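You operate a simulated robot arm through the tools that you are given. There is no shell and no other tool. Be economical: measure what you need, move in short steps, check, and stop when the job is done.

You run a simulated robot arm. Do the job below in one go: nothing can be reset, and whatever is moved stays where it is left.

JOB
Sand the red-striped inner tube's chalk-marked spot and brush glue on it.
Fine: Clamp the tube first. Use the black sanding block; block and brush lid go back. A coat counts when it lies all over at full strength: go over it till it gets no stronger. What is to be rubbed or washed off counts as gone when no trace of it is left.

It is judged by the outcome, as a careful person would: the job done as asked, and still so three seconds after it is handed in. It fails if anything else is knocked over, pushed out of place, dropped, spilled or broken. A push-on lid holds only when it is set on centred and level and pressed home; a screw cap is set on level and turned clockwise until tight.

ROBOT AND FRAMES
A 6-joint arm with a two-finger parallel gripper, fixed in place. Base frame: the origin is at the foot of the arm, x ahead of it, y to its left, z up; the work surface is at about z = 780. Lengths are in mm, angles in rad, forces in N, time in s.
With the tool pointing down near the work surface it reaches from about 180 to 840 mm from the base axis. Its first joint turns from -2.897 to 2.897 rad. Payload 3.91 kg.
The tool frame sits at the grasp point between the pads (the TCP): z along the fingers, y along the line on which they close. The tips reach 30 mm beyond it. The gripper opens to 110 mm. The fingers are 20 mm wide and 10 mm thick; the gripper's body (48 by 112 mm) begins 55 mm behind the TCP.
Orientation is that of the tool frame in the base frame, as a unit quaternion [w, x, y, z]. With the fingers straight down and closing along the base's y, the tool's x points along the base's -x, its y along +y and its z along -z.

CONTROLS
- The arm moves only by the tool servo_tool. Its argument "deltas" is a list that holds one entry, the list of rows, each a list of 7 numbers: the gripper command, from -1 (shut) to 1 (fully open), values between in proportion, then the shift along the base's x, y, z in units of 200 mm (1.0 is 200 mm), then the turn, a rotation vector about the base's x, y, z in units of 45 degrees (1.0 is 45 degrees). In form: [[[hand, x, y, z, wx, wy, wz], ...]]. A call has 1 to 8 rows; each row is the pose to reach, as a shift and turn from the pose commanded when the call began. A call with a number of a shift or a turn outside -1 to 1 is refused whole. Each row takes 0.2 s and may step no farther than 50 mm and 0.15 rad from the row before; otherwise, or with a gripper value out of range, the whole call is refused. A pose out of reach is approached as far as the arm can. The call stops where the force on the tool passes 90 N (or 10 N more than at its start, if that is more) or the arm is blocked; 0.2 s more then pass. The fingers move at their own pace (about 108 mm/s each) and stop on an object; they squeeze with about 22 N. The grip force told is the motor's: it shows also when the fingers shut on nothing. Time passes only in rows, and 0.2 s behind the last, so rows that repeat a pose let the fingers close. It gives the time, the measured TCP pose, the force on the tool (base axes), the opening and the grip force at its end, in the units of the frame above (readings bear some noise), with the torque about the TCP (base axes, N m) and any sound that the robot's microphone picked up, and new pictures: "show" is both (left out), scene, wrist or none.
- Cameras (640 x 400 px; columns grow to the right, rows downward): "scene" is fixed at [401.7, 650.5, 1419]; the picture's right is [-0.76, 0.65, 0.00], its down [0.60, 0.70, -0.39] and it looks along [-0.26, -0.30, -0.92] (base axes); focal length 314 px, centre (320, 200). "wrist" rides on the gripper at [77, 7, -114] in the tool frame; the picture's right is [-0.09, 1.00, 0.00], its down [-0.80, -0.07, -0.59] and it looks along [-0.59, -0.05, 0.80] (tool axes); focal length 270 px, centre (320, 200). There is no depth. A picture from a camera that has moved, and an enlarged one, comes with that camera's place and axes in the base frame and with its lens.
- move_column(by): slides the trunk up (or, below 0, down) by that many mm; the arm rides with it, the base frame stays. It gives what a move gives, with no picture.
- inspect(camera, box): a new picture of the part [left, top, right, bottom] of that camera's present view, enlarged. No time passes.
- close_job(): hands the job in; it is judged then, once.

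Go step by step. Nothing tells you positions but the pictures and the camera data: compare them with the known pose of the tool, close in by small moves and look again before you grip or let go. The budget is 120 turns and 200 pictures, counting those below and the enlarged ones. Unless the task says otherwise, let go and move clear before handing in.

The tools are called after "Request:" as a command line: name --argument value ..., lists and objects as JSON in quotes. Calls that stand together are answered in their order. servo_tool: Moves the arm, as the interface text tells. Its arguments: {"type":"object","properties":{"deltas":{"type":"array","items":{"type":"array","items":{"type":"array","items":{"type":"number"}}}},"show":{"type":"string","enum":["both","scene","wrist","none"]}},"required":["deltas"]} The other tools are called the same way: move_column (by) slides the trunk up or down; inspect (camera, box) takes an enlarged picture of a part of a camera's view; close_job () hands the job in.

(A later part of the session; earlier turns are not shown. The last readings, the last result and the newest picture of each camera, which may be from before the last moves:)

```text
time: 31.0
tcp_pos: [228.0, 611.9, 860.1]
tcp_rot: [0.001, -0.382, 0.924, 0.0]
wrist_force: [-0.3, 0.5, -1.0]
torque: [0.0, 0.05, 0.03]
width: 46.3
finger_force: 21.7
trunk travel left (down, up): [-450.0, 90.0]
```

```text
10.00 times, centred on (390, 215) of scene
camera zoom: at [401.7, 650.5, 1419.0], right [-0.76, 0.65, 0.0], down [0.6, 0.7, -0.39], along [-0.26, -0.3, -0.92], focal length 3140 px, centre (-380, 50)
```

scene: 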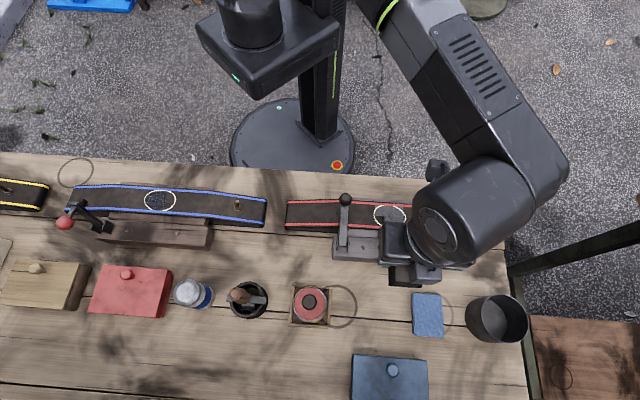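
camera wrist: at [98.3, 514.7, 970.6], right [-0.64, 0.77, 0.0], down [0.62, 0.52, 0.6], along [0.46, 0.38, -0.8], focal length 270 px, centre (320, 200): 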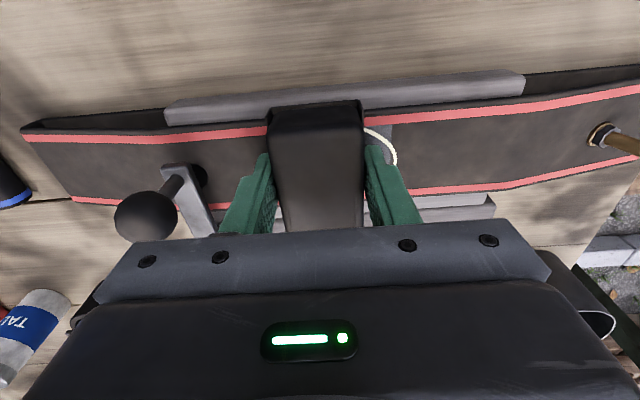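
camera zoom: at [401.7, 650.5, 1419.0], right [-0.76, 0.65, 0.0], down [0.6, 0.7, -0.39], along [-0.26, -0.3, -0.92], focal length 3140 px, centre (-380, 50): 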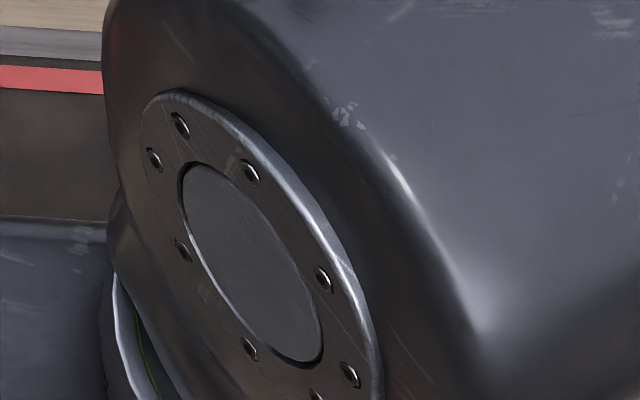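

I moved lower than meant there, but nothing was touched (force is zero). I'll raise and move outward to see the spot.

Request:
servo_tool --deltas '[[[-1, 0, 0, 0.2, 0, 0, 0], [-1, 0.05, 0.05, 0.4, 0, 0, 0], [-1, 0.2, 0.2, 0.45, 0, 0, 0], [-1, 0.35, 0.35, 0.45, 0, 0, 0], [-1, 0.35, 0.35, 0.45, 0, 0, 0]]]'

Request:
inspect --camera "scene" --box '[360, 195, 420, 235]'

```text
time: 32.2
tcp_pos: [298.6, 685.8, 950.3]
tcp_rot: [0.001, -0.382, 0.924, 0.0]
wrist_force: [0.0, -0.5, -0.4]
torque: [0.01, 0.01, 0.01]
width: 46.6
finger_force: 21.8
trunk travel left (down, up): [-450.0, 90.0]
camera wrist: at [238.7, 635.5, 1064.5], right [-0.64, 0.77, 0.0], down [0.62, 0.52, 0.6], along [0.46, 0.38, -0.8], focal length 270 px, centre (320, 200)
```

scene: 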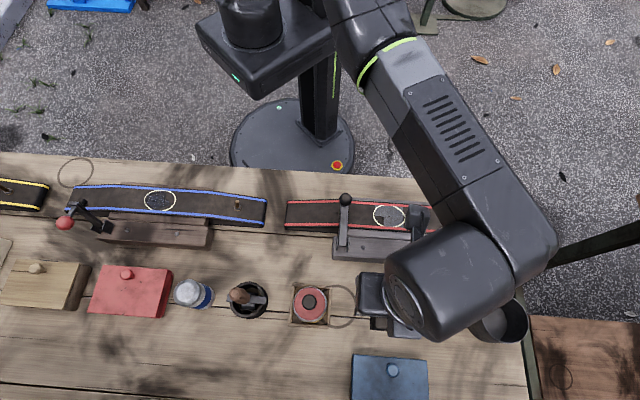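
wrist: 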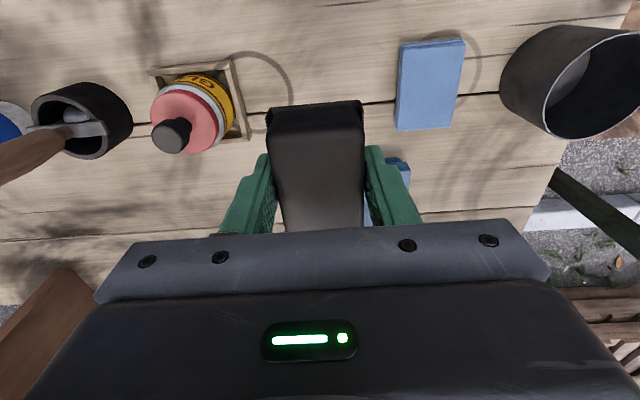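

```text
10.00 times, centred on (390, 215) of scene
camera zoom: at [401.7, 650.5, 1419.0], right [-0.76, 0.65, 0.0], down [0.6, 0.7, -0.39], along [-0.26, -0.3, -0.92], focal length 3140 px, centre (-380, 50)
```

zoom: 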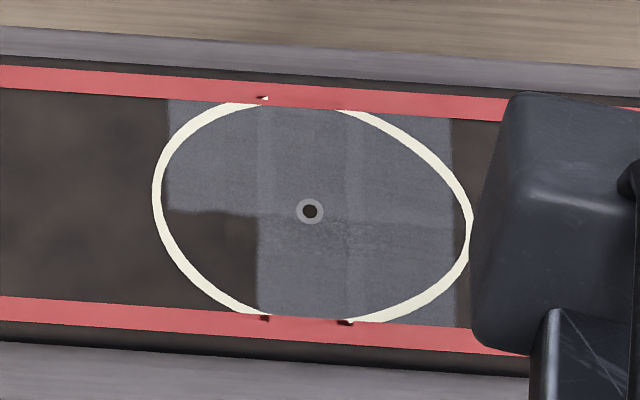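

All of the marked area looks sanded except the lower-left quarter patch. I'll return and rub that part, shifted toward the outer side.

Request:
servo_tool --deltas '[[[-1, -0.16, -0.145, 0, 0, 0, 0], [-1, -0.32, -0.29, 0, 0, 0, 0], [-1, -0.48, -0.435, 0, 0, 0, 0], [-1, -0.63, -0.58, 0, 0, 0, 0], [-1, -0.63, -0.58, -0.2, 0, 0, 0], [-1, -0.63, -0.58, -0.4, 0, 0, 0], [-1, -0.63, -0.58, -0.46, 0, 0, 0], [-1, -0.63, -0.58, -0.475, 0, 0, 0]]]' --show "wrist"

```text
time: 34.0
tcp_pos: [174.3, 566.8, 857.2]
tcp_rot: [0.001, -0.383, 0.924, 0.0]
wrist_force: [-0.2, 0.5, -0.4]
torque: [-0.01, -0.04, 0.02]
width: 46.7
finger_force: 22.0
trunk travel left (down, up): [-450.0, 90.0]
camera wrist: at [114.9, 517.4, 971.7], right [-0.64, 0.77, 0.0], down [0.62, 0.51, 0.6], along [0.46, 0.38, -0.8], focal length 270 px, centre (320, 200)
```

wrist: 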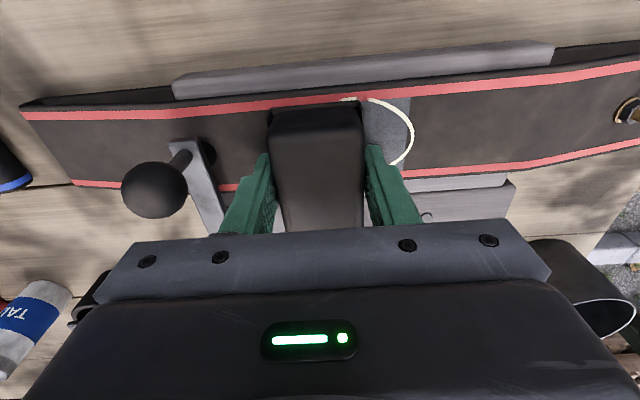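

Request:
servo_tool --deltas '[[[-1, 0, 0, -0.02, 0, 0, 0], [-1, -0.05, 0.05, -0.02, 0, 0, 0], [-1, 0.02, -0.02, -0.02, 0, 0, 0], [-1, -0.05, 0.05, -0.025, 0, 0, 0], [-1, 0.02, -0.02, -0.025, 0, 0, 0], [-1, -0.05, 0.05, -0.025, 0, 0, 0], [-1, 0.02, -0.02, -0.025, 0, 0, 0], [-1, -0.05, 0.05, -0.025, 0, 0, 0]]]' --show "none"

```text
time: 35.8
tcp_pos: [161.4, 575.4, 855.4]
tcp_rot: [0.001, -0.382, 0.924, 0.001]
wrist_force: [16.4, -12.4, 41.1]
torque: [0.09, 0.57, 0.12]
width: 46.5
finger_force: 22.2
trunk travel left (down, up): [-450.0, 90.0]
```

Request:
servo_tool --deltas '[[[-1, 0.07, -0.07, 0, 0, 0, 0], [-1, 0, 0, 0, 0, 0, 0], [-1, 0.07, -0.07, 0, 0, 0, 0], [-1, 0, 0, 0, 0, 0, 0], [-1, 0, 0, 0.2, 0, 0, 0], [-1, 0, 0, 0.4, 0, 0, 0], [-1, 0.15, 0.15, 0.45, 0, 0, 0], [-1, 0.3, 0.3, 0.45, 0, 0, 0]]]' --show "none"

Request:
servo_tool --deltas '[[[-1, 0.15, 0.15, 0, 0, 0, 0], [-1, 0.3, 0.3, 0, 0, 0, 0], [-1, 0.3, 0.3, 0, 0, 0, 0]]]' --show "wrist"

Request:
inspect --camera "scene" --box '[360, 195, 420, 235]'

```text
time: 37.6
tcp_pos: [223.4, 641.3, 941.2]
tcp_rot: [0.0, -0.384, 0.923, 0.001]
wrist_force: [0.5, 0.3, -0.6]
torque: [-0.01, -0.03, -0.03]
width: 46.6
finger_force: 21.5
trunk travel left (down, up): [-450.0, 90.0]
```

```text
time: 38.4
tcp_pos: [284.0, 700.3, 944.3]
tcp_rot: [0.0, -0.382, 0.924, 0.0]
wrist_force: [-0.7, -0.1, -1.2]
torque: [-0.03, 0.02, 0.01]
width: 46.5
finger_force: 22.3
trunk travel left (down, up): [-450.0, 90.0]
camera wrist: at [223.4, 650.4, 1058.7], right [-0.64, 0.77, 0.0], down [0.62, 0.52, 0.6], along [0.46, 0.38, -0.8], focal length 270 px, centre (320, 200)
```

wrist: 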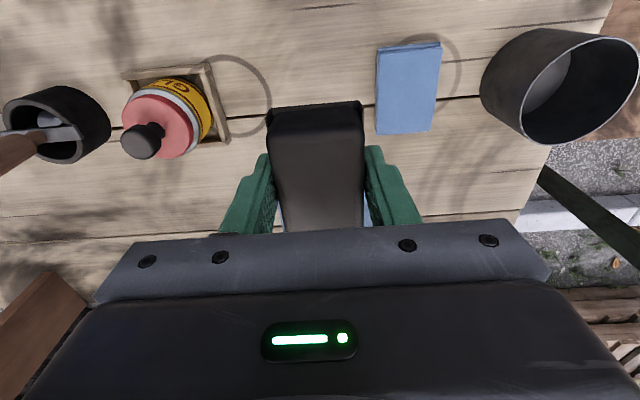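

```text
10.00 times, centred on (390, 215) of scene
camera zoom: at [401.7, 650.5, 1419.0], right [-0.76, 0.65, 0.0], down [0.6, 0.7, -0.39], along [-0.26, -0.3, -0.92], focal length 3140 px, centre (-380, 50)
```

zoom: 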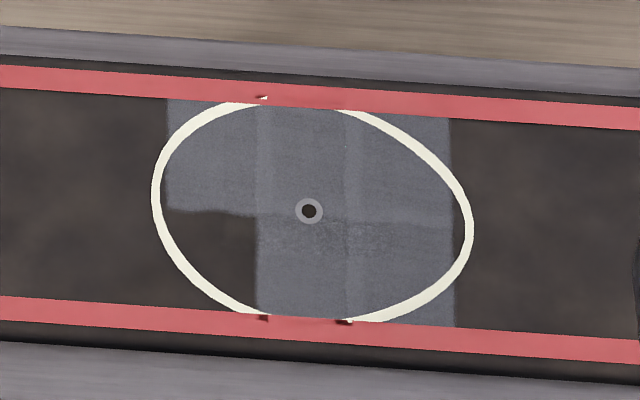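

The lower-left patch hasn't changed. I'll compare with the untouched spot on the blue tube to see whether that patch was ever marked.

Request:
inspect --camera "scene" --box '[130, 180, 190, 220]'

```text
10.00 times, centred on (160, 200) of scene
camera zoom: at [401.7, 650.5, 1419.0], right [-0.76, 0.65, 0.0], down [0.6, 0.7, -0.39], along [-0.26, -0.3, -0.92], focal length 3140 px, centre (1920, 200)
```

zoom: 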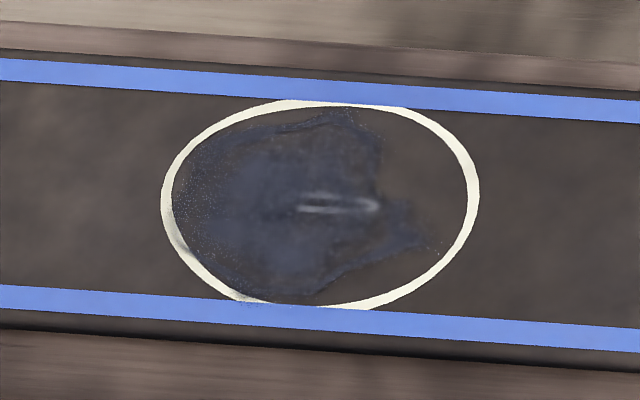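

The blue film is irregular and the lower-left patch of the red spot never had any. To be safe I'll give that patch one more rub with the block tilted slightly so its corner surely bears there.

Request:
servo_tool --deltas '[[[-1, -0.17, -0.17, 0, 0, 0, 0], [-1, -0.34, -0.34, 0, 0, 0.03, 0], [-1, -0.51, -0.51, 0, 0, 0.06, 0], [-1, -0.67, -0.68, 0, 0, 0.09, 0], [-1, -0.67, -0.68, -0.2, 0, 0.09, 0], [-1, -0.67, -0.68, -0.38, 0, 0.09, 0], [-1, -0.67, -0.68, -0.42, 0, 0.09, 0], [-1, -0.67, -0.68, -0.43, 0, 0.09, 0]]]' --show "wrist"

```text
time: 40.2
tcp_pos: [150.2, 561.1, 857.7]
tcp_rot: [-0.031, -0.382, 0.924, 0.016]
wrist_force: [2.9, 0.0, 20.9]
torque: [-0.01, -0.94, 0.07]
width: 46.8
finger_force: 22.0
trunk travel left (down, up): [-450.0, 90.0]
camera wrist: at [97.8, 511.7, 975.0], right [-0.64, 0.77, 0.05], down [0.66, 0.51, 0.55], along [0.4, 0.39, -0.83], focal length 270 px, centre (320, 200)
```

wrist: 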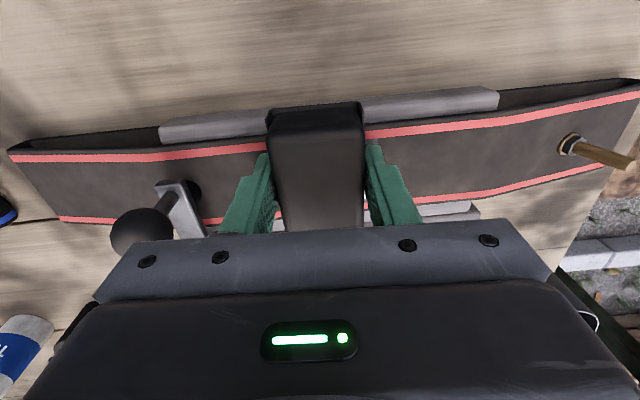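

Request:
servo_tool --deltas '[[[-1, 0.04, -0.04, 0, 0, 0, 0], [-1, -0.04, 0.04, 0, 0, 0, 0], [-1, 0.06, -0.02, 0, 0, 0, 0], [-1, -0.02, 0.06, 0, 0, 0, 0], [-1, 0.04, -0.04, 0, 0, 0, 0], [-1, -0.04, 0.04, 0, 0, 0, 0], [-1, 0, 0, 0.2, 0, 0, 0], [-1, 0, 0, 0.42, 0, -0.09, 0]]]' --show "none"

Request:
servo_tool --deltas '[[[-1, 0.16, 0.16, 0, 0, 0, 0], [-1, 0.32, 0.32, 0, 0, 0, 0], [-1, 0.48, 0.48, 0, 0, 0, 0], [-1, 0.6, 0.6, 0, 0, 0, 0], [-1, 0.6, 0.6, 0, 0, 0, 0]]]' --show "none"

Request:
inspect --camera "scene" --box '[360, 195, 420, 235]'

```text
time: 42.0
tcp_pos: [149.5, 560.3, 941.4]
tcp_rot: [0.001, -0.383, 0.924, -0.001]
wrist_force: [0.4, 0.3, 0.0]
torque: [0.02, 0.01, 0.01]
width: 46.4
finger_force: 22.4
trunk travel left (down, up): [-450.0, 90.0]
```

```text
time: 43.2
tcp_pos: [269.4, 680.2, 937.9]
tcp_rot: [0.001, -0.382, 0.924, 0.0]
wrist_force: [0.7, -0.3, -0.2]
torque: [-0.02, -0.02, 0.0]
width: 46.3
finger_force: 22.6
trunk travel left (down, up): [-450.0, 90.0]
```

```text
10.00 times, centred on (390, 215) of scene
camera zoom: at [401.7, 650.5, 1419.0], right [-0.76, 0.65, 0.0], down [0.6, 0.7, -0.39], along [-0.26, -0.3, -0.92], focal length 3140 px, centre (-380, 50)
```

zoom: 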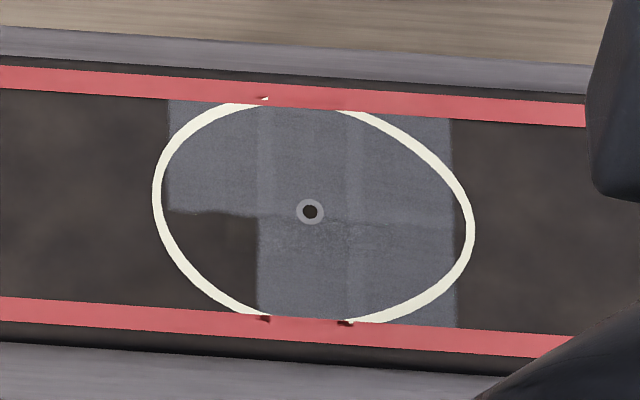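

That patch takes no sanding, so it isn't part of the film; everything that was marked is clean. I'll set the block back at its place (299.5,682.2).

Request:
servo_tool --deltas '[[[-1, 0.15, 0.01, 0, 0, 0, 0], [-1, 0.15, 0.01, -0.2, 0, 0, 0], [-1, 0.15, 0.01, -0.4, 0, 0, 0], [-1, 0.15, 0.01, -0.5, 0, 0, 0], [-1, 0.15, 0.01, -0.5, 0, 0, 0]]]' --show "wrist"

```text
time: 44.4
tcp_pos: [302.7, 684.0, 838.0]
tcp_rot: [0.001, -0.383, 0.924, 0.0]
wrist_force: [0.1, 0.2, -1.3]
torque: [0.0, -0.03, 0.0]
width: 46.4
finger_force: 22.4
trunk travel left (down, up): [-450.0, 90.0]
camera wrist: at [242.6, 635.5, 952.3], right [-0.64, 0.77, 0.0], down [0.62, 0.52, 0.6], along [0.46, 0.38, -0.8], focal length 270 px, centre (320, 200)
```

wrist: 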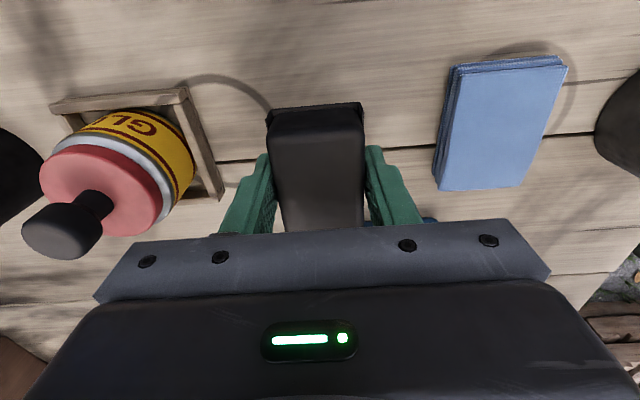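

Request:
servo_tool --deltas '[[[-1, -0.015, -0.008, -0.06, 0, 0, 0], [-1, -0.015, -0.008, -0.08, 0, 0, 0], [-1, -0.015, -0.008, -0.095, 0, 0, 0], [-1, -0.015, -0.008, -0.1, 0, 0, 0], [-1, -0.015, -0.008, -0.1, 0, 0, 0]]]' --show "none"

```text
time: 45.6
tcp_pos: [298.7, 681.2, 820.6]
tcp_rot: [0.0, -0.383, 0.924, 0.0]
wrist_force: [0.4, -0.3, -0.9]
torque: [0.0, 0.0, 0.05]
width: 46.3
finger_force: 21.7
trunk travel left (down, up): [-450.0, 90.0]
```

Request:
servo_tool --deltas '[[[-1, 0, 0, -0.01, 0, 0, 0], [-1, 0, 0, -0.015, 0, 0, 0], [-1, 0, 0, -0.015, 0, 0, 0]]]' --show "none"

```text
time: 46.4
tcp_pos: [297.2, 681.3, 817.4]
tcp_rot: [0.001, -0.383, 0.924, 0.0]
wrist_force: [-0.4, -0.3, -0.8]
torque: [-0.01, -0.01, 0.0]
width: 46.3
finger_force: 22.3
trunk travel left (down, up): [-450.0, 90.0]
```

Request:
servo_tool --deltas '[[[-1, 0.008, 0, -0.01, 0, 0, 0], [-1, 0.008, 0, -0.015, 0, 0, 0], [-1, 0.008, 0, -0.015, 0, 0, 0]]]' --show "none"

```text
time: 47.2
tcp_pos: [299.8, 682.6, 814.2]
tcp_rot: [0.001, -0.383, 0.924, 0.001]
wrist_force: [-0.1, 0.2, -0.8]
torque: [0.0, -0.03, 0.0]
width: 46.4
finger_force: 21.6
trunk travel left (down, up): [-450.0, 90.0]
```

Request:
servo_tool --deltas '[[[-1, 0, 0, -0.007, 0, 0, 0], [-1, 0, 0, -0.012, 0, 0, 0], [-1, 0, 0, -0.012, 0, 0, 0]]]' --show "wrist"

```text
time: 48.0
tcp_pos: [299.5, 682.0, 811.5]
tcp_rot: [0.001, -0.383, 0.924, 0.001]
wrist_force: [0.4, 0.3, -1.5]
torque: [-0.04, -0.01, 0.0]
width: 46.6
finger_force: 22.2
trunk travel left (down, up): [-450.0, 90.0]
camera wrist: at [238.9, 632.2, 925.9], right [-0.64, 0.77, 0.0], down [0.62, 0.52, 0.6], along [0.46, 0.38, -0.8], focal length 270 px, centre (320, 200)
```

wrist: 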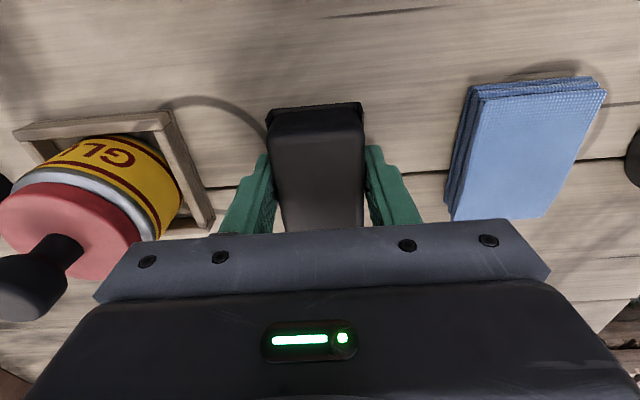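

The fingertips are nearly on the table, so the block (slid up a little in the grip) rests or nearly so. I'll open and rise.

Request:
servo_tool --deltas '[[[-0.1, 0, 0, 0, 0, 0, 0], [0.3, 0, 0, 0.0, 0, 0, 0], [0.5, 0, 0, 0, 0, 0, 0], [0.5, 0, 0, 0.2, 0, 0, 0], [0.5, 0, 0, 0.4, 0, 0, 0], [0.5, 0, 0, 0.62, 0, 0, 0], [0.5, 0, 0, 0.62, 0, 0, 0]]]'

Request:
inspect --camera "wrist" --box '[100, 40, 460, 220]'

```text
time: 49.6
tcp_pos: [297.8, 678.9, 938.8]
tcp_rot: [0.001, -0.383, 0.924, 0.0]
wrist_force: [0.9, 0.3, 0.1]
torque: [0.03, 0.01, 0.04]
width: 82.7
finger_force: 0.0
trunk travel left (down, up): [-450.0, 90.0]
camera wrist: at [237.4, 629.7, 1052.5], right [-0.64, 0.77, 0.0], down [0.62, 0.52, 0.6], along [0.46, 0.38, -0.8], focal length 270 px, centre (320, 200)
```

scene: 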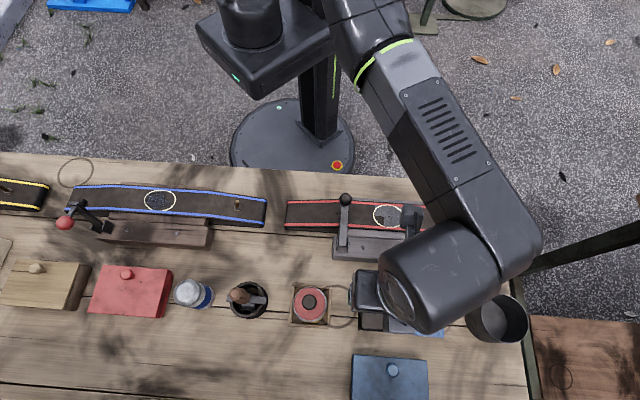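
wrist: 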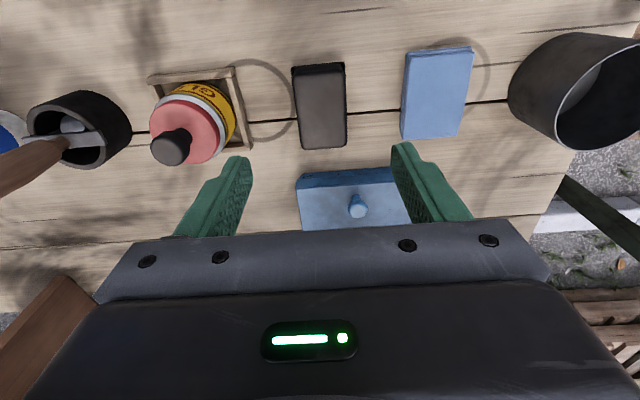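

```text
1.78 times, centred on (280, 130) of wrist
camera zoom: at [237.4, 629.7, 1052.5], right [-0.64, 0.77, 0.0], down [0.62, 0.52, 0.6], along [0.46, 0.38, -0.8], focal length 480 px, centre (391, 324)
```

zoom: 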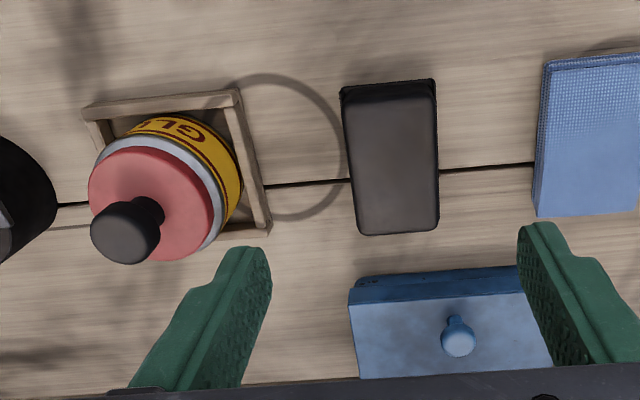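

The block is back in place. The glue tin's knob top is at about (381,600,868); I'll go over it and look closely at the lid.

Request:
servo_tool --deltas '[[[0.2, 0.14, -0.13, 0, 0, 0, 0], [0.2, 0.28, -0.26, 0, 0, 0, 0], [0.2, 0.415, -0.39, 0, 0, 0, 0], [0.2, 0.415, -0.39, 0.05, 0, 0, 0], [0.2, 0.415, -0.39, 0.05, 0, 0, 0]]]' --show "wrist"

Request:
inspect --camera "wrist" --box '[240, 80, 400, 220]'

```text
time: 50.8
tcp_pos: [383.0, 602.2, 944.8]
tcp_rot: [0.001, -0.383, 0.924, 0.0]
wrist_force: [-0.2, 0.1, -0.6]
torque: [0.05, -0.01, -0.02]
width: 66.0
finger_force: 0.2
trunk travel left (down, up): [-450.0, 90.0]
camera wrist: at [322.7, 552.7, 1059.3], right [-0.64, 0.77, 0.0], down [0.62, 0.52, 0.6], along [0.46, 0.38, -0.8], focal length 270 px, centre (320, 200)
```

wrist: 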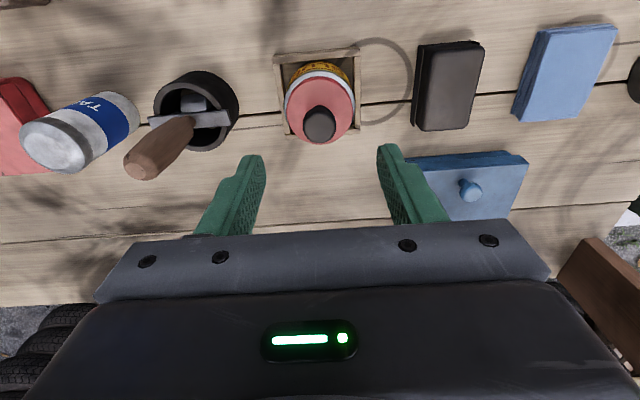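

```text
2.86 times, centred on (320, 150) of wrist
camera zoom: at [322.7, 552.7, 1059.3], right [-0.64, 0.77, 0.0], down [0.62, 0.52, 0.6], along [0.46, 0.38, -0.8], focal length 772 px, centre (320, 343)
```

zoom: 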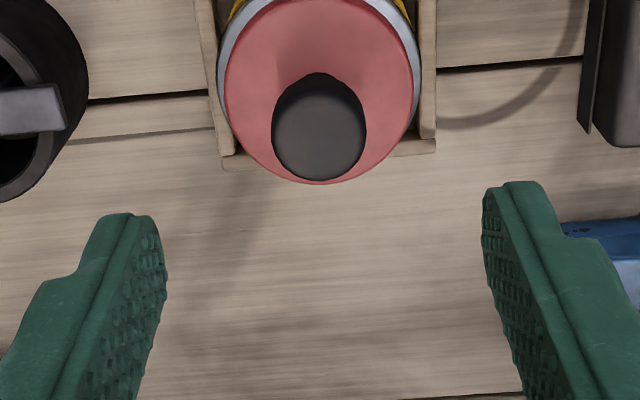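

The lid's top is at about z=834 and its knob (22 mm wide) reaches z=868. I'll come down over the knob and grip it.

Request:
servo_tool --deltas '[[[0.2, -0.012, -0.011, -0.2, 0, 0, 0], [0.2, -0.012, -0.011, -0.3, 0, 0, 0], [0.2, -0.012, -0.011, -0.37, 0, 0, 0], [0.2, -0.012, -0.011, -0.37, 0, 0, 0]]]' --show "wrist"

```text
time: 51.8
tcp_pos: [378.1, 601.1, 870.5]
tcp_rot: [0.0, -0.384, 0.924, 0.001]
wrist_force: [-0.4, -0.4, -0.7]
torque: [-0.01, 0.02, 0.0]
width: 65.9
finger_force: 0.1
trunk travel left (down, up): [-450.0, 90.0]
camera wrist: at [318.4, 550.5, 985.0], right [-0.64, 0.77, 0.0], down [0.62, 0.52, 0.6], along [0.46, 0.38, -0.8], focal length 270 px, centre (320, 200)
```

wrist: 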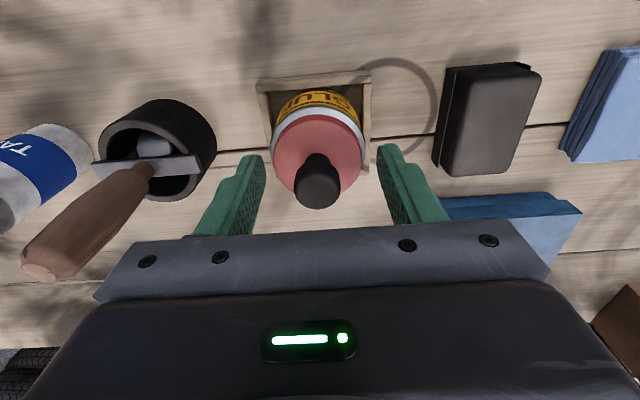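

Request:
servo_tool --deltas '[[[-0.3, 0, 0, 0, 0, 0, 0], [-1, 0, 0, 0, 0, 0, 0], [-1, 0, 0, 0, 0, 0, 0], [-1, 0, 0, 0, 0, 0, 0]]]' --show "wrist"

```text
time: 52.8
tcp_pos: [377.2, 599.0, 872.3]
tcp_rot: [0.0, -0.383, 0.924, 0.0]
wrist_force: [0.1, 0.4, 0.2]
torque: [-0.03, -0.01, 0.0]
width: 23.9
finger_force: 22.0
trunk travel left (down, up): [-450.0, 90.0]
camera wrist: at [318.3, 550.5, 985.3], right [-0.64, 0.77, 0.0], down [0.62, 0.52, 0.6], along [0.46, 0.38, -0.8], focal length 270 px, centre (320, 200)
```

wrist: 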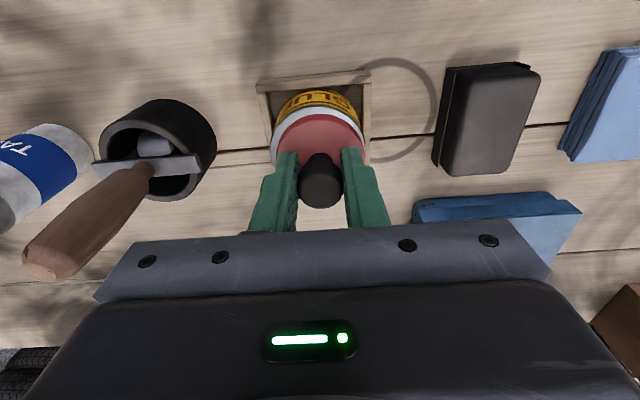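

Gripped. I'll try a small counter-clockwise turn to learn whether the lid is screwed on.

Request:
servo_tool --deltas '[[[-1, 0, 0, 0, 0, 0, 0.15], [-1, 0, 0, 0, 0, 0, 0.3], [-1, 0, 0, 0, 0, 0, 0.45], [-1, 0, 0, 0, 0, 0, 0.45]]]'

Request:
inspect --camera "scene" --box '[270, 270, 350, 330]'

```text
time: 53.8
tcp_pos: [379.3, 599.5, 870.6]
tcp_rot: [0.001, -0.539, 0.842, 0.001]
wrist_force: [-0.3, -0.7, 0.0]
torque: [0.04, 0.0, 0.01]
width: 23.9
finger_force: 22.8
trunk travel left (down, up): [-450.0, 90.0]
camera wrist: at [339.9, 533.9, 985.5], right [-0.87, 0.5, 0.0], down [0.4, 0.7, 0.6], along [0.3, 0.52, -0.8], focal length 270 px, centre (320, 200)
```

scene: 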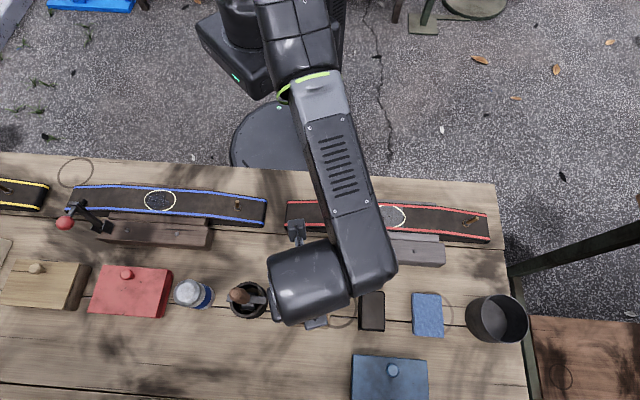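
wrist: 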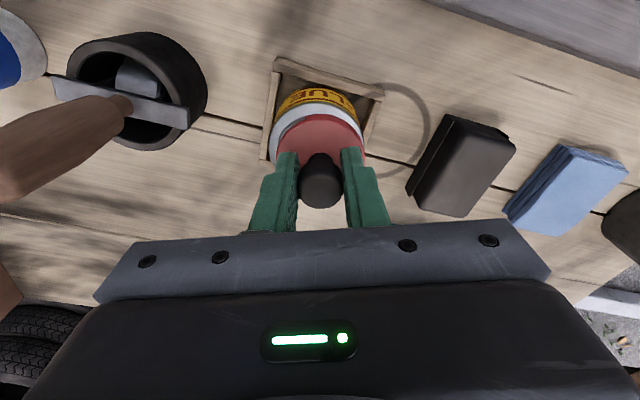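

```text
6.67 times, centred on (310, 300) of scene
camera zoom: at [401.7, 650.5, 1419.0], right [-0.76, 0.65, 0.0], down [0.6, 0.7, -0.39], along [-0.26, -0.3, -0.92], focal length 2094 px, centre (387, -467)
```

zoom: 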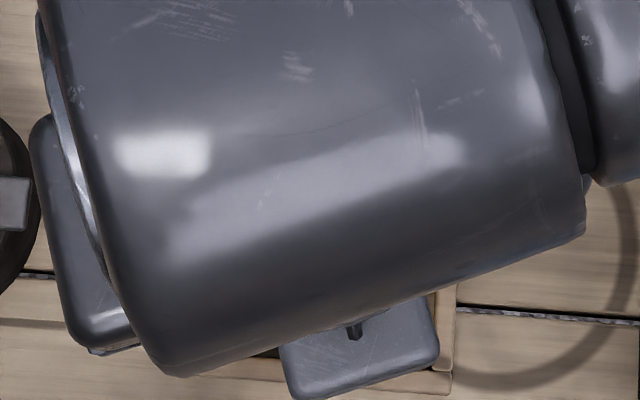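

Request:
inspect --camera "wrist" --box '[250, 50, 400, 160]'

```text
3.64 times, centred on (325, 105) of wrist
camera zoom: at [339.9, 533.9, 985.5], right [-0.87, 0.5, 0.0], down [0.4, 0.7, 0.6], along [0.3, 0.52, -0.8], focal length 983 px, centre (302, 546)
```

zoom: 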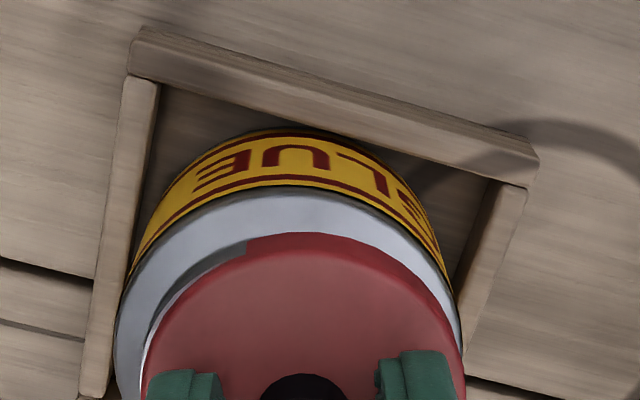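

The tin stayed and only the lid turned, freely. I'll try a small lift and watch the force.

Request:
servo_tool --deltas '[[[-1, 0, 0, 0.01, 0, 0, 0], [-1, 0, 0, 0.02, 0, 0, 0], [-1, 0, 0, 0.02, 0, 0, 0]]]' --show "wrist"

Request:
inspect --camera "wrist" --box '[250, 50, 400, 160]'

```text
time: 54.6
tcp_pos: [379.4, 602.0, 875.3]
tcp_rot: [0.001, -0.539, 0.842, 0.0]
wrist_force: [-0.2, -0.3, -0.9]
torque: [0.03, -0.01, -0.01]
width: 23.8
finger_force: 22.0
trunk travel left (down, up): [-450.0, 90.0]
camera wrist: at [339.9, 534.0, 989.5], right [-0.87, 0.5, 0.0], down [0.4, 0.7, 0.6], along [0.3, 0.52, -0.8], focal length 270 px, centre (320, 200)
```

wrist: 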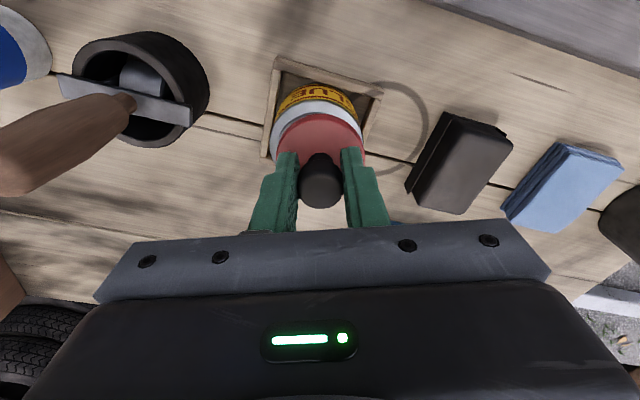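

```text
3.64 times, centred on (325, 105) of wrist
camera zoom: at [339.9, 534.0, 989.5], right [-0.87, 0.5, 0.0], down [0.4, 0.7, 0.6], along [0.3, 0.52, -0.8], focal length 983 px, centre (302, 546)
```

zoom: 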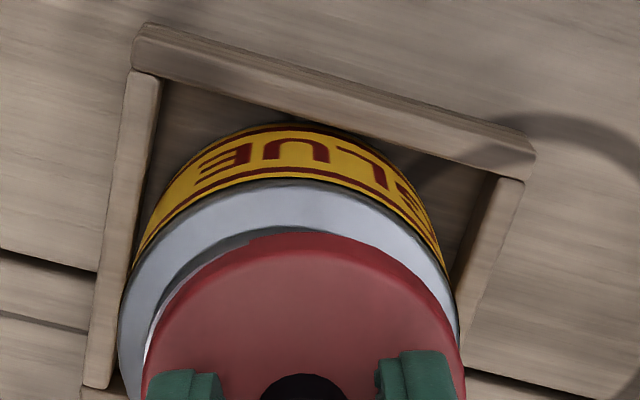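

The lid lifts freely. I'll raise it straight up until the brush clears the tin and look.

Request:
servo_tool --deltas '[[[-1, 0, 0, 0.1, 0, 0, 0], [-1, 0, 0, 0.2, 0, 0, 0], [-1, 0, 0, 0.3, 0, 0, 0], [-1, 0, 0, 0.4, 0, 0, 0], [-1, 0, 0, 0.5, 0, 0, 0], [-1, 0, 0, 0.5, 0, 0, 0]]]'

Request:
inspect --camera "wrist" --box '[220, 20, 420, 220]'

```text
time: 56.0
tcp_pos: [380.1, 600.1, 975.8]
tcp_rot: [0.001, -0.539, 0.842, 0.001]
wrist_force: [-0.9, 0.5, 0.1]
torque: [0.02, 0.02, 0.0]
width: 23.8
finger_force: 22.2
trunk travel left (down, up): [-450.0, 90.0]
camera wrist: at [340.6, 534.2, 1090.3], right [-0.87, 0.5, 0.0], down [0.4, 0.7, 0.6], along [0.3, 0.52, -0.8], focal length 270 px, centre (320, 200)
```

scene: 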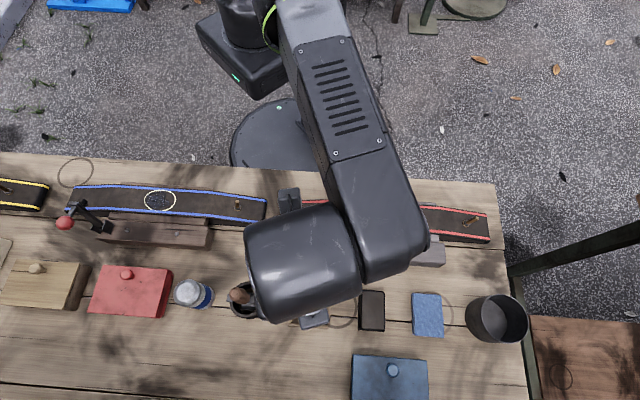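
wrist: 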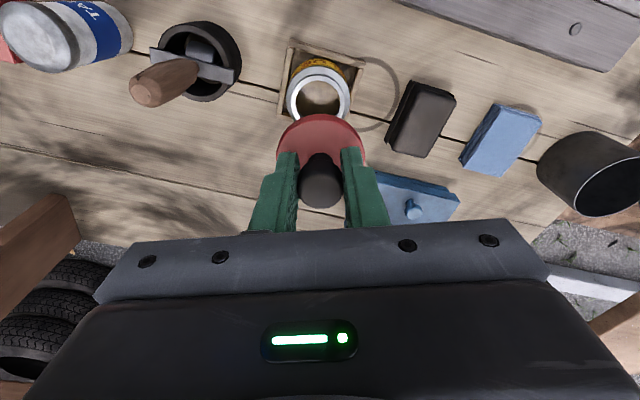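

```text
2.00 times, centred on (320, 120) of wrist
camera zoom: at [340.6, 534.2, 1090.3], right [-0.87, 0.5, 0.0], down [0.4, 0.7, 0.6], along [0.3, 0.52, -0.8], focal length 541 px, centre (320, 360)
```

zoom: 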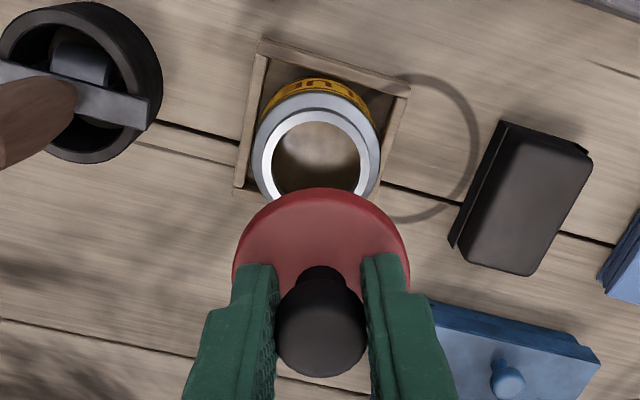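

The lid with its brush is off and the tin stands. I'll carry it toward the tube, turning the tool back to line up with the bench.

Request:
servo_tool --deltas '[[[-1, -0.13, 0.05, 0, 0, 0, -0.1], [-1, -0.26, 0.1, 0, 0, 0, -0.2], [-1, -0.39, 0.15, 0, 0, 0, -0.3], [-1, -0.52, 0.2, 0, 0, 0, -0.4], [-1, -0.65, 0.25, 0, 0, 0, -0.45], [-1, -0.65, 0.25, 0, 0, 0, -0.45]]]'

Request:
inspect --camera "scene" --box '[270, 190, 470, 330]'

```text
time: 57.4
tcp_pos: [250.0, 650.8, 971.9]
tcp_rot: [0.001, -0.382, 0.924, 0.0]
wrist_force: [0.0, -0.4, -1.3]
torque: [0.01, 0.0, 0.01]
width: 24.0
finger_force: 22.1
trunk travel left (down, up): [-450.0, 90.0]
camera wrist: at [189.2, 601.6, 1086.5], right [-0.64, 0.77, 0.0], down [0.62, 0.51, 0.6], along [0.46, 0.38, -0.8], focal length 270 px, centre (320, 200)
```

scene: 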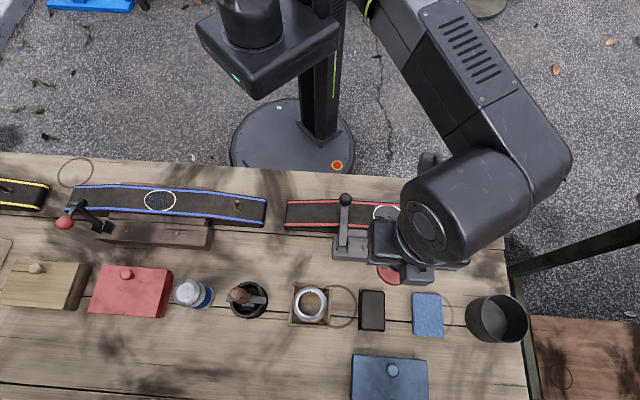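
wrist: 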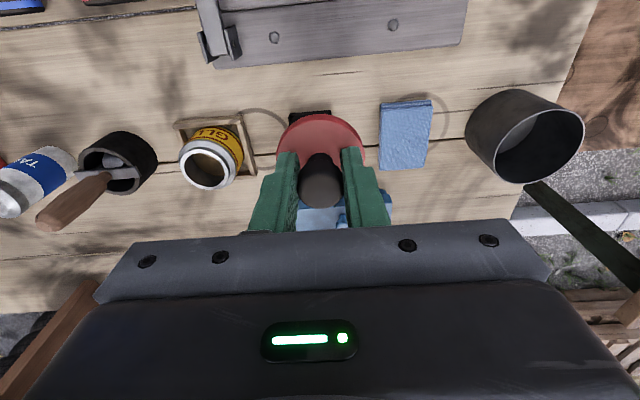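

```text
2.86 times, centred on (370, 260) of scene
camera zoom: at [401.7, 650.5, 1419.0], right [-0.76, 0.65, 0.0], down [0.6, 0.7, -0.39], along [-0.26, -0.3, -0.92], focal length 897 px, centre (177, 29)
```

zoom: 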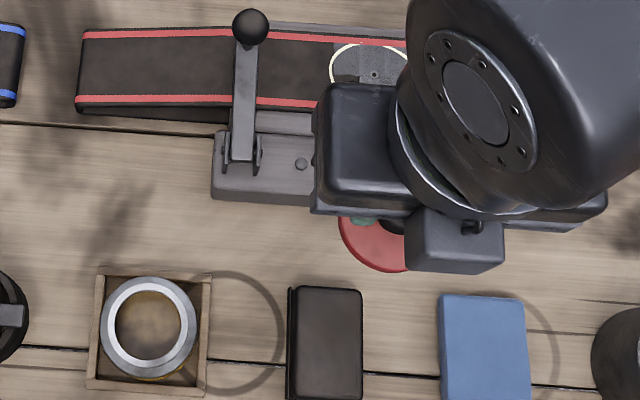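

The tin opening is at about (381,601). Now on to above the spot.

Request:
servo_tool --deltas '[[[-1, -0.13, -0.1, 0, 0, 0, 0], [-1, -0.26, -0.2, 0, 0, 0, 0], [-1, -0.39, -0.3, 0, 0, 0, 0], [-1, -0.5, -0.38, 0, 0, 0, 0], [-1, -0.5, -0.38, -0.15, 0, 0, 0], [-1, -0.5, -0.38, -0.15, 0, 0, 0]]]'

Request:
inspect --camera "scene" --box '[340, 170, 460, 260]'

```text
time: 58.8
tcp_pos: [147.9, 576.1, 943.5]
tcp_rot: [0.001, -0.382, 0.924, 0.0]
wrist_force: [-0.4, -0.1, -0.9]
torque: [0.01, -0.01, 0.0]
width: 23.9
finger_force: 22.3
trunk travel left (down, up): [-450.0, 90.0]
camera wrist: at [87.9, 526.4, 1058.0], right [-0.64, 0.77, 0.0], down [0.62, 0.52, 0.6], along [0.46, 0.38, -0.8], focal length 270 px, centre (320, 200)
```

scene: 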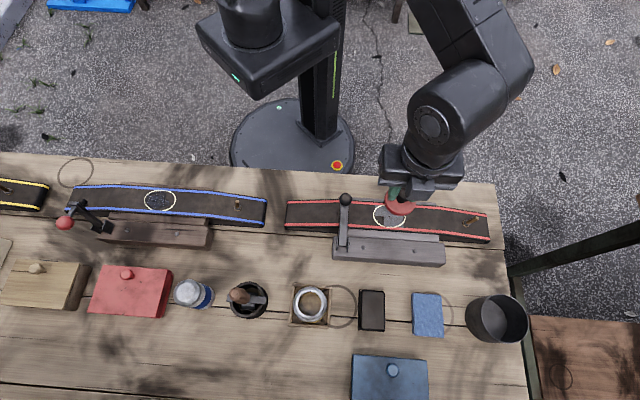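
wrist: 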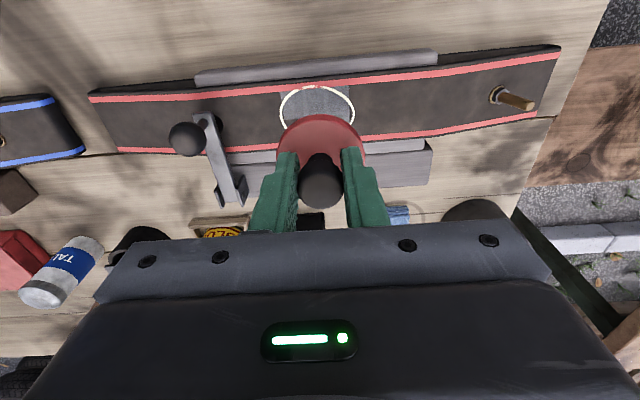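

```text
4.44 times, centred on (400, 215) of scene
camera zoom: at [401.7, 650.5, 1419.0], right [-0.76, 0.65, 0.0], down [0.6, 0.7, -0.39], along [-0.26, -0.3, -0.92], focal length 1396 px, centre (-36, 133)
```

zoom: 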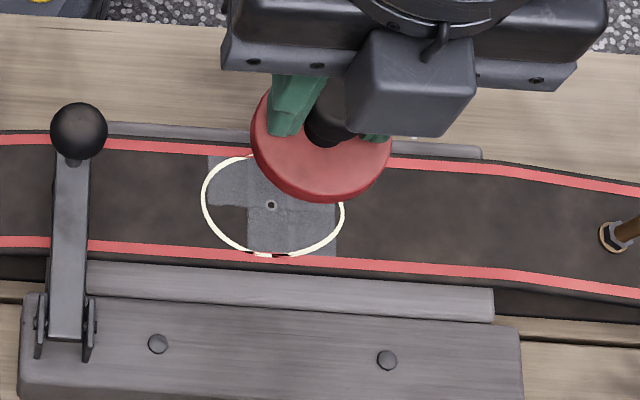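

I'll lower in small steps until the brush touches.

Request:
servo_tool --deltas '[[[-1, 0, 0, -0.05, 0, 0, 0], [-1, 0, 0, -0.1, 0, 0, 0], [-1, 0, 0, -0.13, 0, 0, 0], [-1, 0, 0, -0.15, 0, 0, 0], [-1, 0, 0, -0.15, 0, 0, 0]]]' --show "scene"

Request:
inspect --camera "scene" --box '[340, 170, 460, 260]'

```text
time: 60.0
tcp_pos: [149.1, 576.1, 914.4]
tcp_rot: [0.001, -0.383, 0.924, 0.0]
wrist_force: [-0.4, 0.4, -0.2]
torque: [0.0, -0.02, -0.02]
width: 23.9
finger_force: 21.7
trunk travel left (down, up): [-450.0, 90.0]
```

scene: 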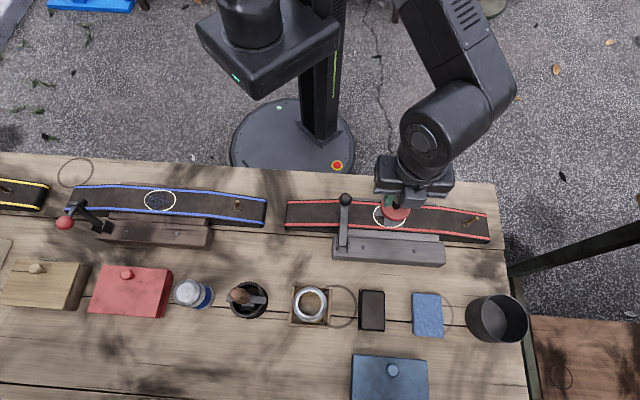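

```text
4.44 times, centred on (400, 215) of scene
camera zoom: at [401.7, 650.5, 1419.0], right [-0.76, 0.65, 0.0], down [0.6, 0.7, -0.39], along [-0.26, -0.3, -0.92], focal length 1396 px, centre (-36, 133)
```

zoom: 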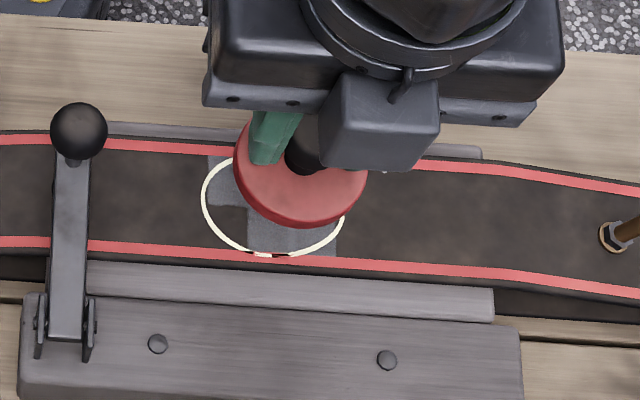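

Request:
servo_tool --deltas '[[[-1, 0, 0, -0.015, 0, 0, 0], [-1, 0, 0, -0.03, 0, 0, 0], [-1, 0, 0, -0.045, 0, 0, 0], [-1, 0, 0, -0.045, 0, 0, 0]]]' --show "none"

```text
time: 61.0
tcp_pos: [148.7, 574.9, 907.3]
tcp_rot: [0.001, -0.382, 0.924, 0.0]
wrist_force: [0.2, -0.7, -0.5]
torque: [-0.01, 0.01, 0.03]
width: 23.8
finger_force: 22.6
trunk travel left (down, up): [-450.0, 90.0]
```

Request:
servo_tool --deltas '[[[-1, 0, 0, -0.015, 0, 0, 0], [-1, 0, 0, -0.03, 0, 0, 0], [-1, 0, 0, -0.045, 0, 0, 0], [-1, 0, 0, -0.045, 0, 0, 0]]]' --show "wrist"

```text
time: 62.0
tcp_pos: [148.7, 575.7, 896.5]
tcp_rot: [0.001, -0.382, 0.924, 0.0]
wrist_force: [-0.4, 0.0, 2.9]
torque: [0.01, 0.05, -0.01]
width: 23.8
finger_force: 22.3
trunk travel left (down, up): [-450.0, 90.0]
camera wrist: at [88.4, 525.8, 1011.5], right [-0.64, 0.77, 0.0], down [0.62, 0.51, 0.6], along [0.46, 0.38, -0.8], focal length 270 px, centre (320, 200)
```

wrist: 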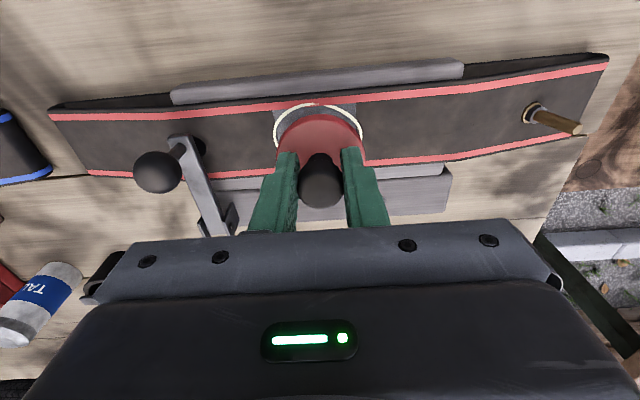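

The brush touches (3 N). I'll brush lines over the spot with slight pressure.

Request:
servo_tool --deltas '[[[-1, 0.046, -0.046, -0.008, 0, 0, 0], [-1, 0.092, -0.092, -0.008, 0, 0, 0], [-1, 0.12, -0.064, -0.008, 0, 0, 0], [-1, 0.028, 0.028, -0.008, 0, 0, 0], [-1, -0.064, 0.12, -0.008, 0, 0, 0], [-1, -0.025, 0.131, -0.008, 0, 0, 0], [-1, 0.053, 0.053, -0.008, 0, 0, 0], [-1, 0.131, -0.025, -0.008, 0, 0, 0]]]' --show "both"

Request:
inspect --camera "scene" --box '[350, 180, 430, 240]'

```text
time: 63.8
tcp_pos: [173.2, 570.3, 896.4]
tcp_rot: [0.001, -0.382, 0.924, 0.001]
wrist_force: [-0.5, -0.2, -0.2]
torque: [-0.01, -0.02, -0.01]
width: 23.8
finger_force: 22.2
trunk travel left (down, up): [-450.0, 90.0]
camera wrist: at [113.4, 520.5, 1011.3], right [-0.64, 0.77, 0.0], down [0.62, 0.52, 0.6], along [0.46, 0.38, -0.8], focal length 270 px, centre (320, 200)
```

scene: 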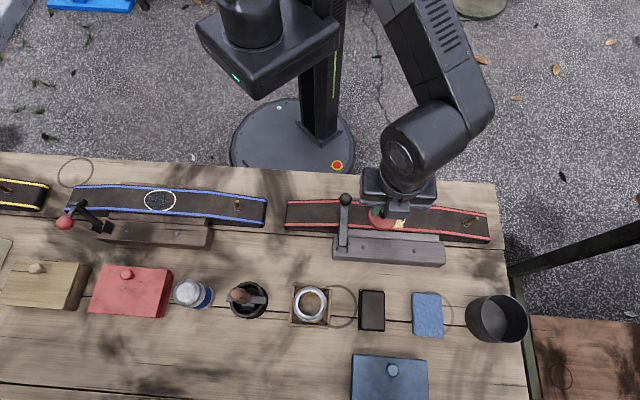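
wrist: 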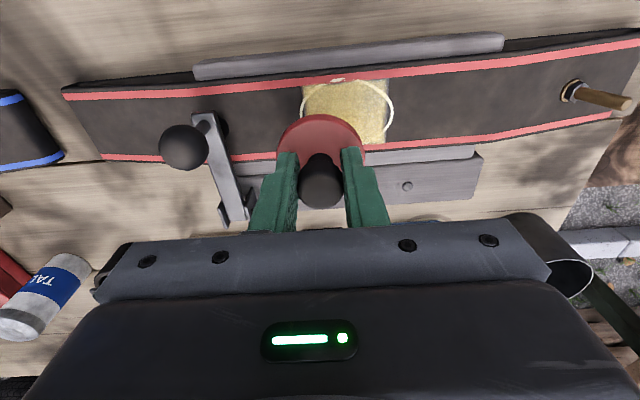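

```text
6.67 times, centred on (390, 210) of scene
camera zoom: at [401.7, 650.5, 1419.0], right [-0.76, 0.65, 0.0], down [0.6, 0.7, -0.39], along [-0.26, -0.3, -0.92], focal length 2094 px, centre (-147, 133)
```

zoom: 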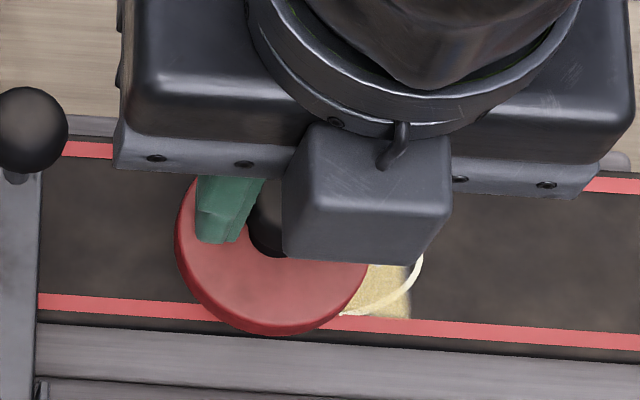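

Glue is going on. Next the other half of the spot.

Request:
servo_tool --deltas '[[[-1, -0.035, -0.0495, -0.004, 0, 0, 0], [-1, -0.074, -0.088, -0.004, 0, 0, 0], [-1, -0.159, -0.0035, -0.004, 0, 0, 0], [-1, -0.251, 0.088, -0.004, 0, 0, 0], [-1, -0.258, 0.039, -0.004, 0, 0, 0], [-1, -0.187, -0.032, -0.004, 0, 0, 0], [-1, -0.117, -0.103, -0.004, 0, 0, 0], [-1, -0.071, -0.057, -0.004, 0, 0, 0]]]' --show "none"

```text
time: 65.6
tcp_pos: [160.5, 555.4, 896.9]
tcp_rot: [0.002, -0.382, 0.924, -0.001]
wrist_force: [-4.3, -4.3, 7.8]
torque: [-0.3, 0.33, 0.01]
width: 23.8
finger_force: 22.0
trunk travel left (down, up): [-450.0, 90.0]
```

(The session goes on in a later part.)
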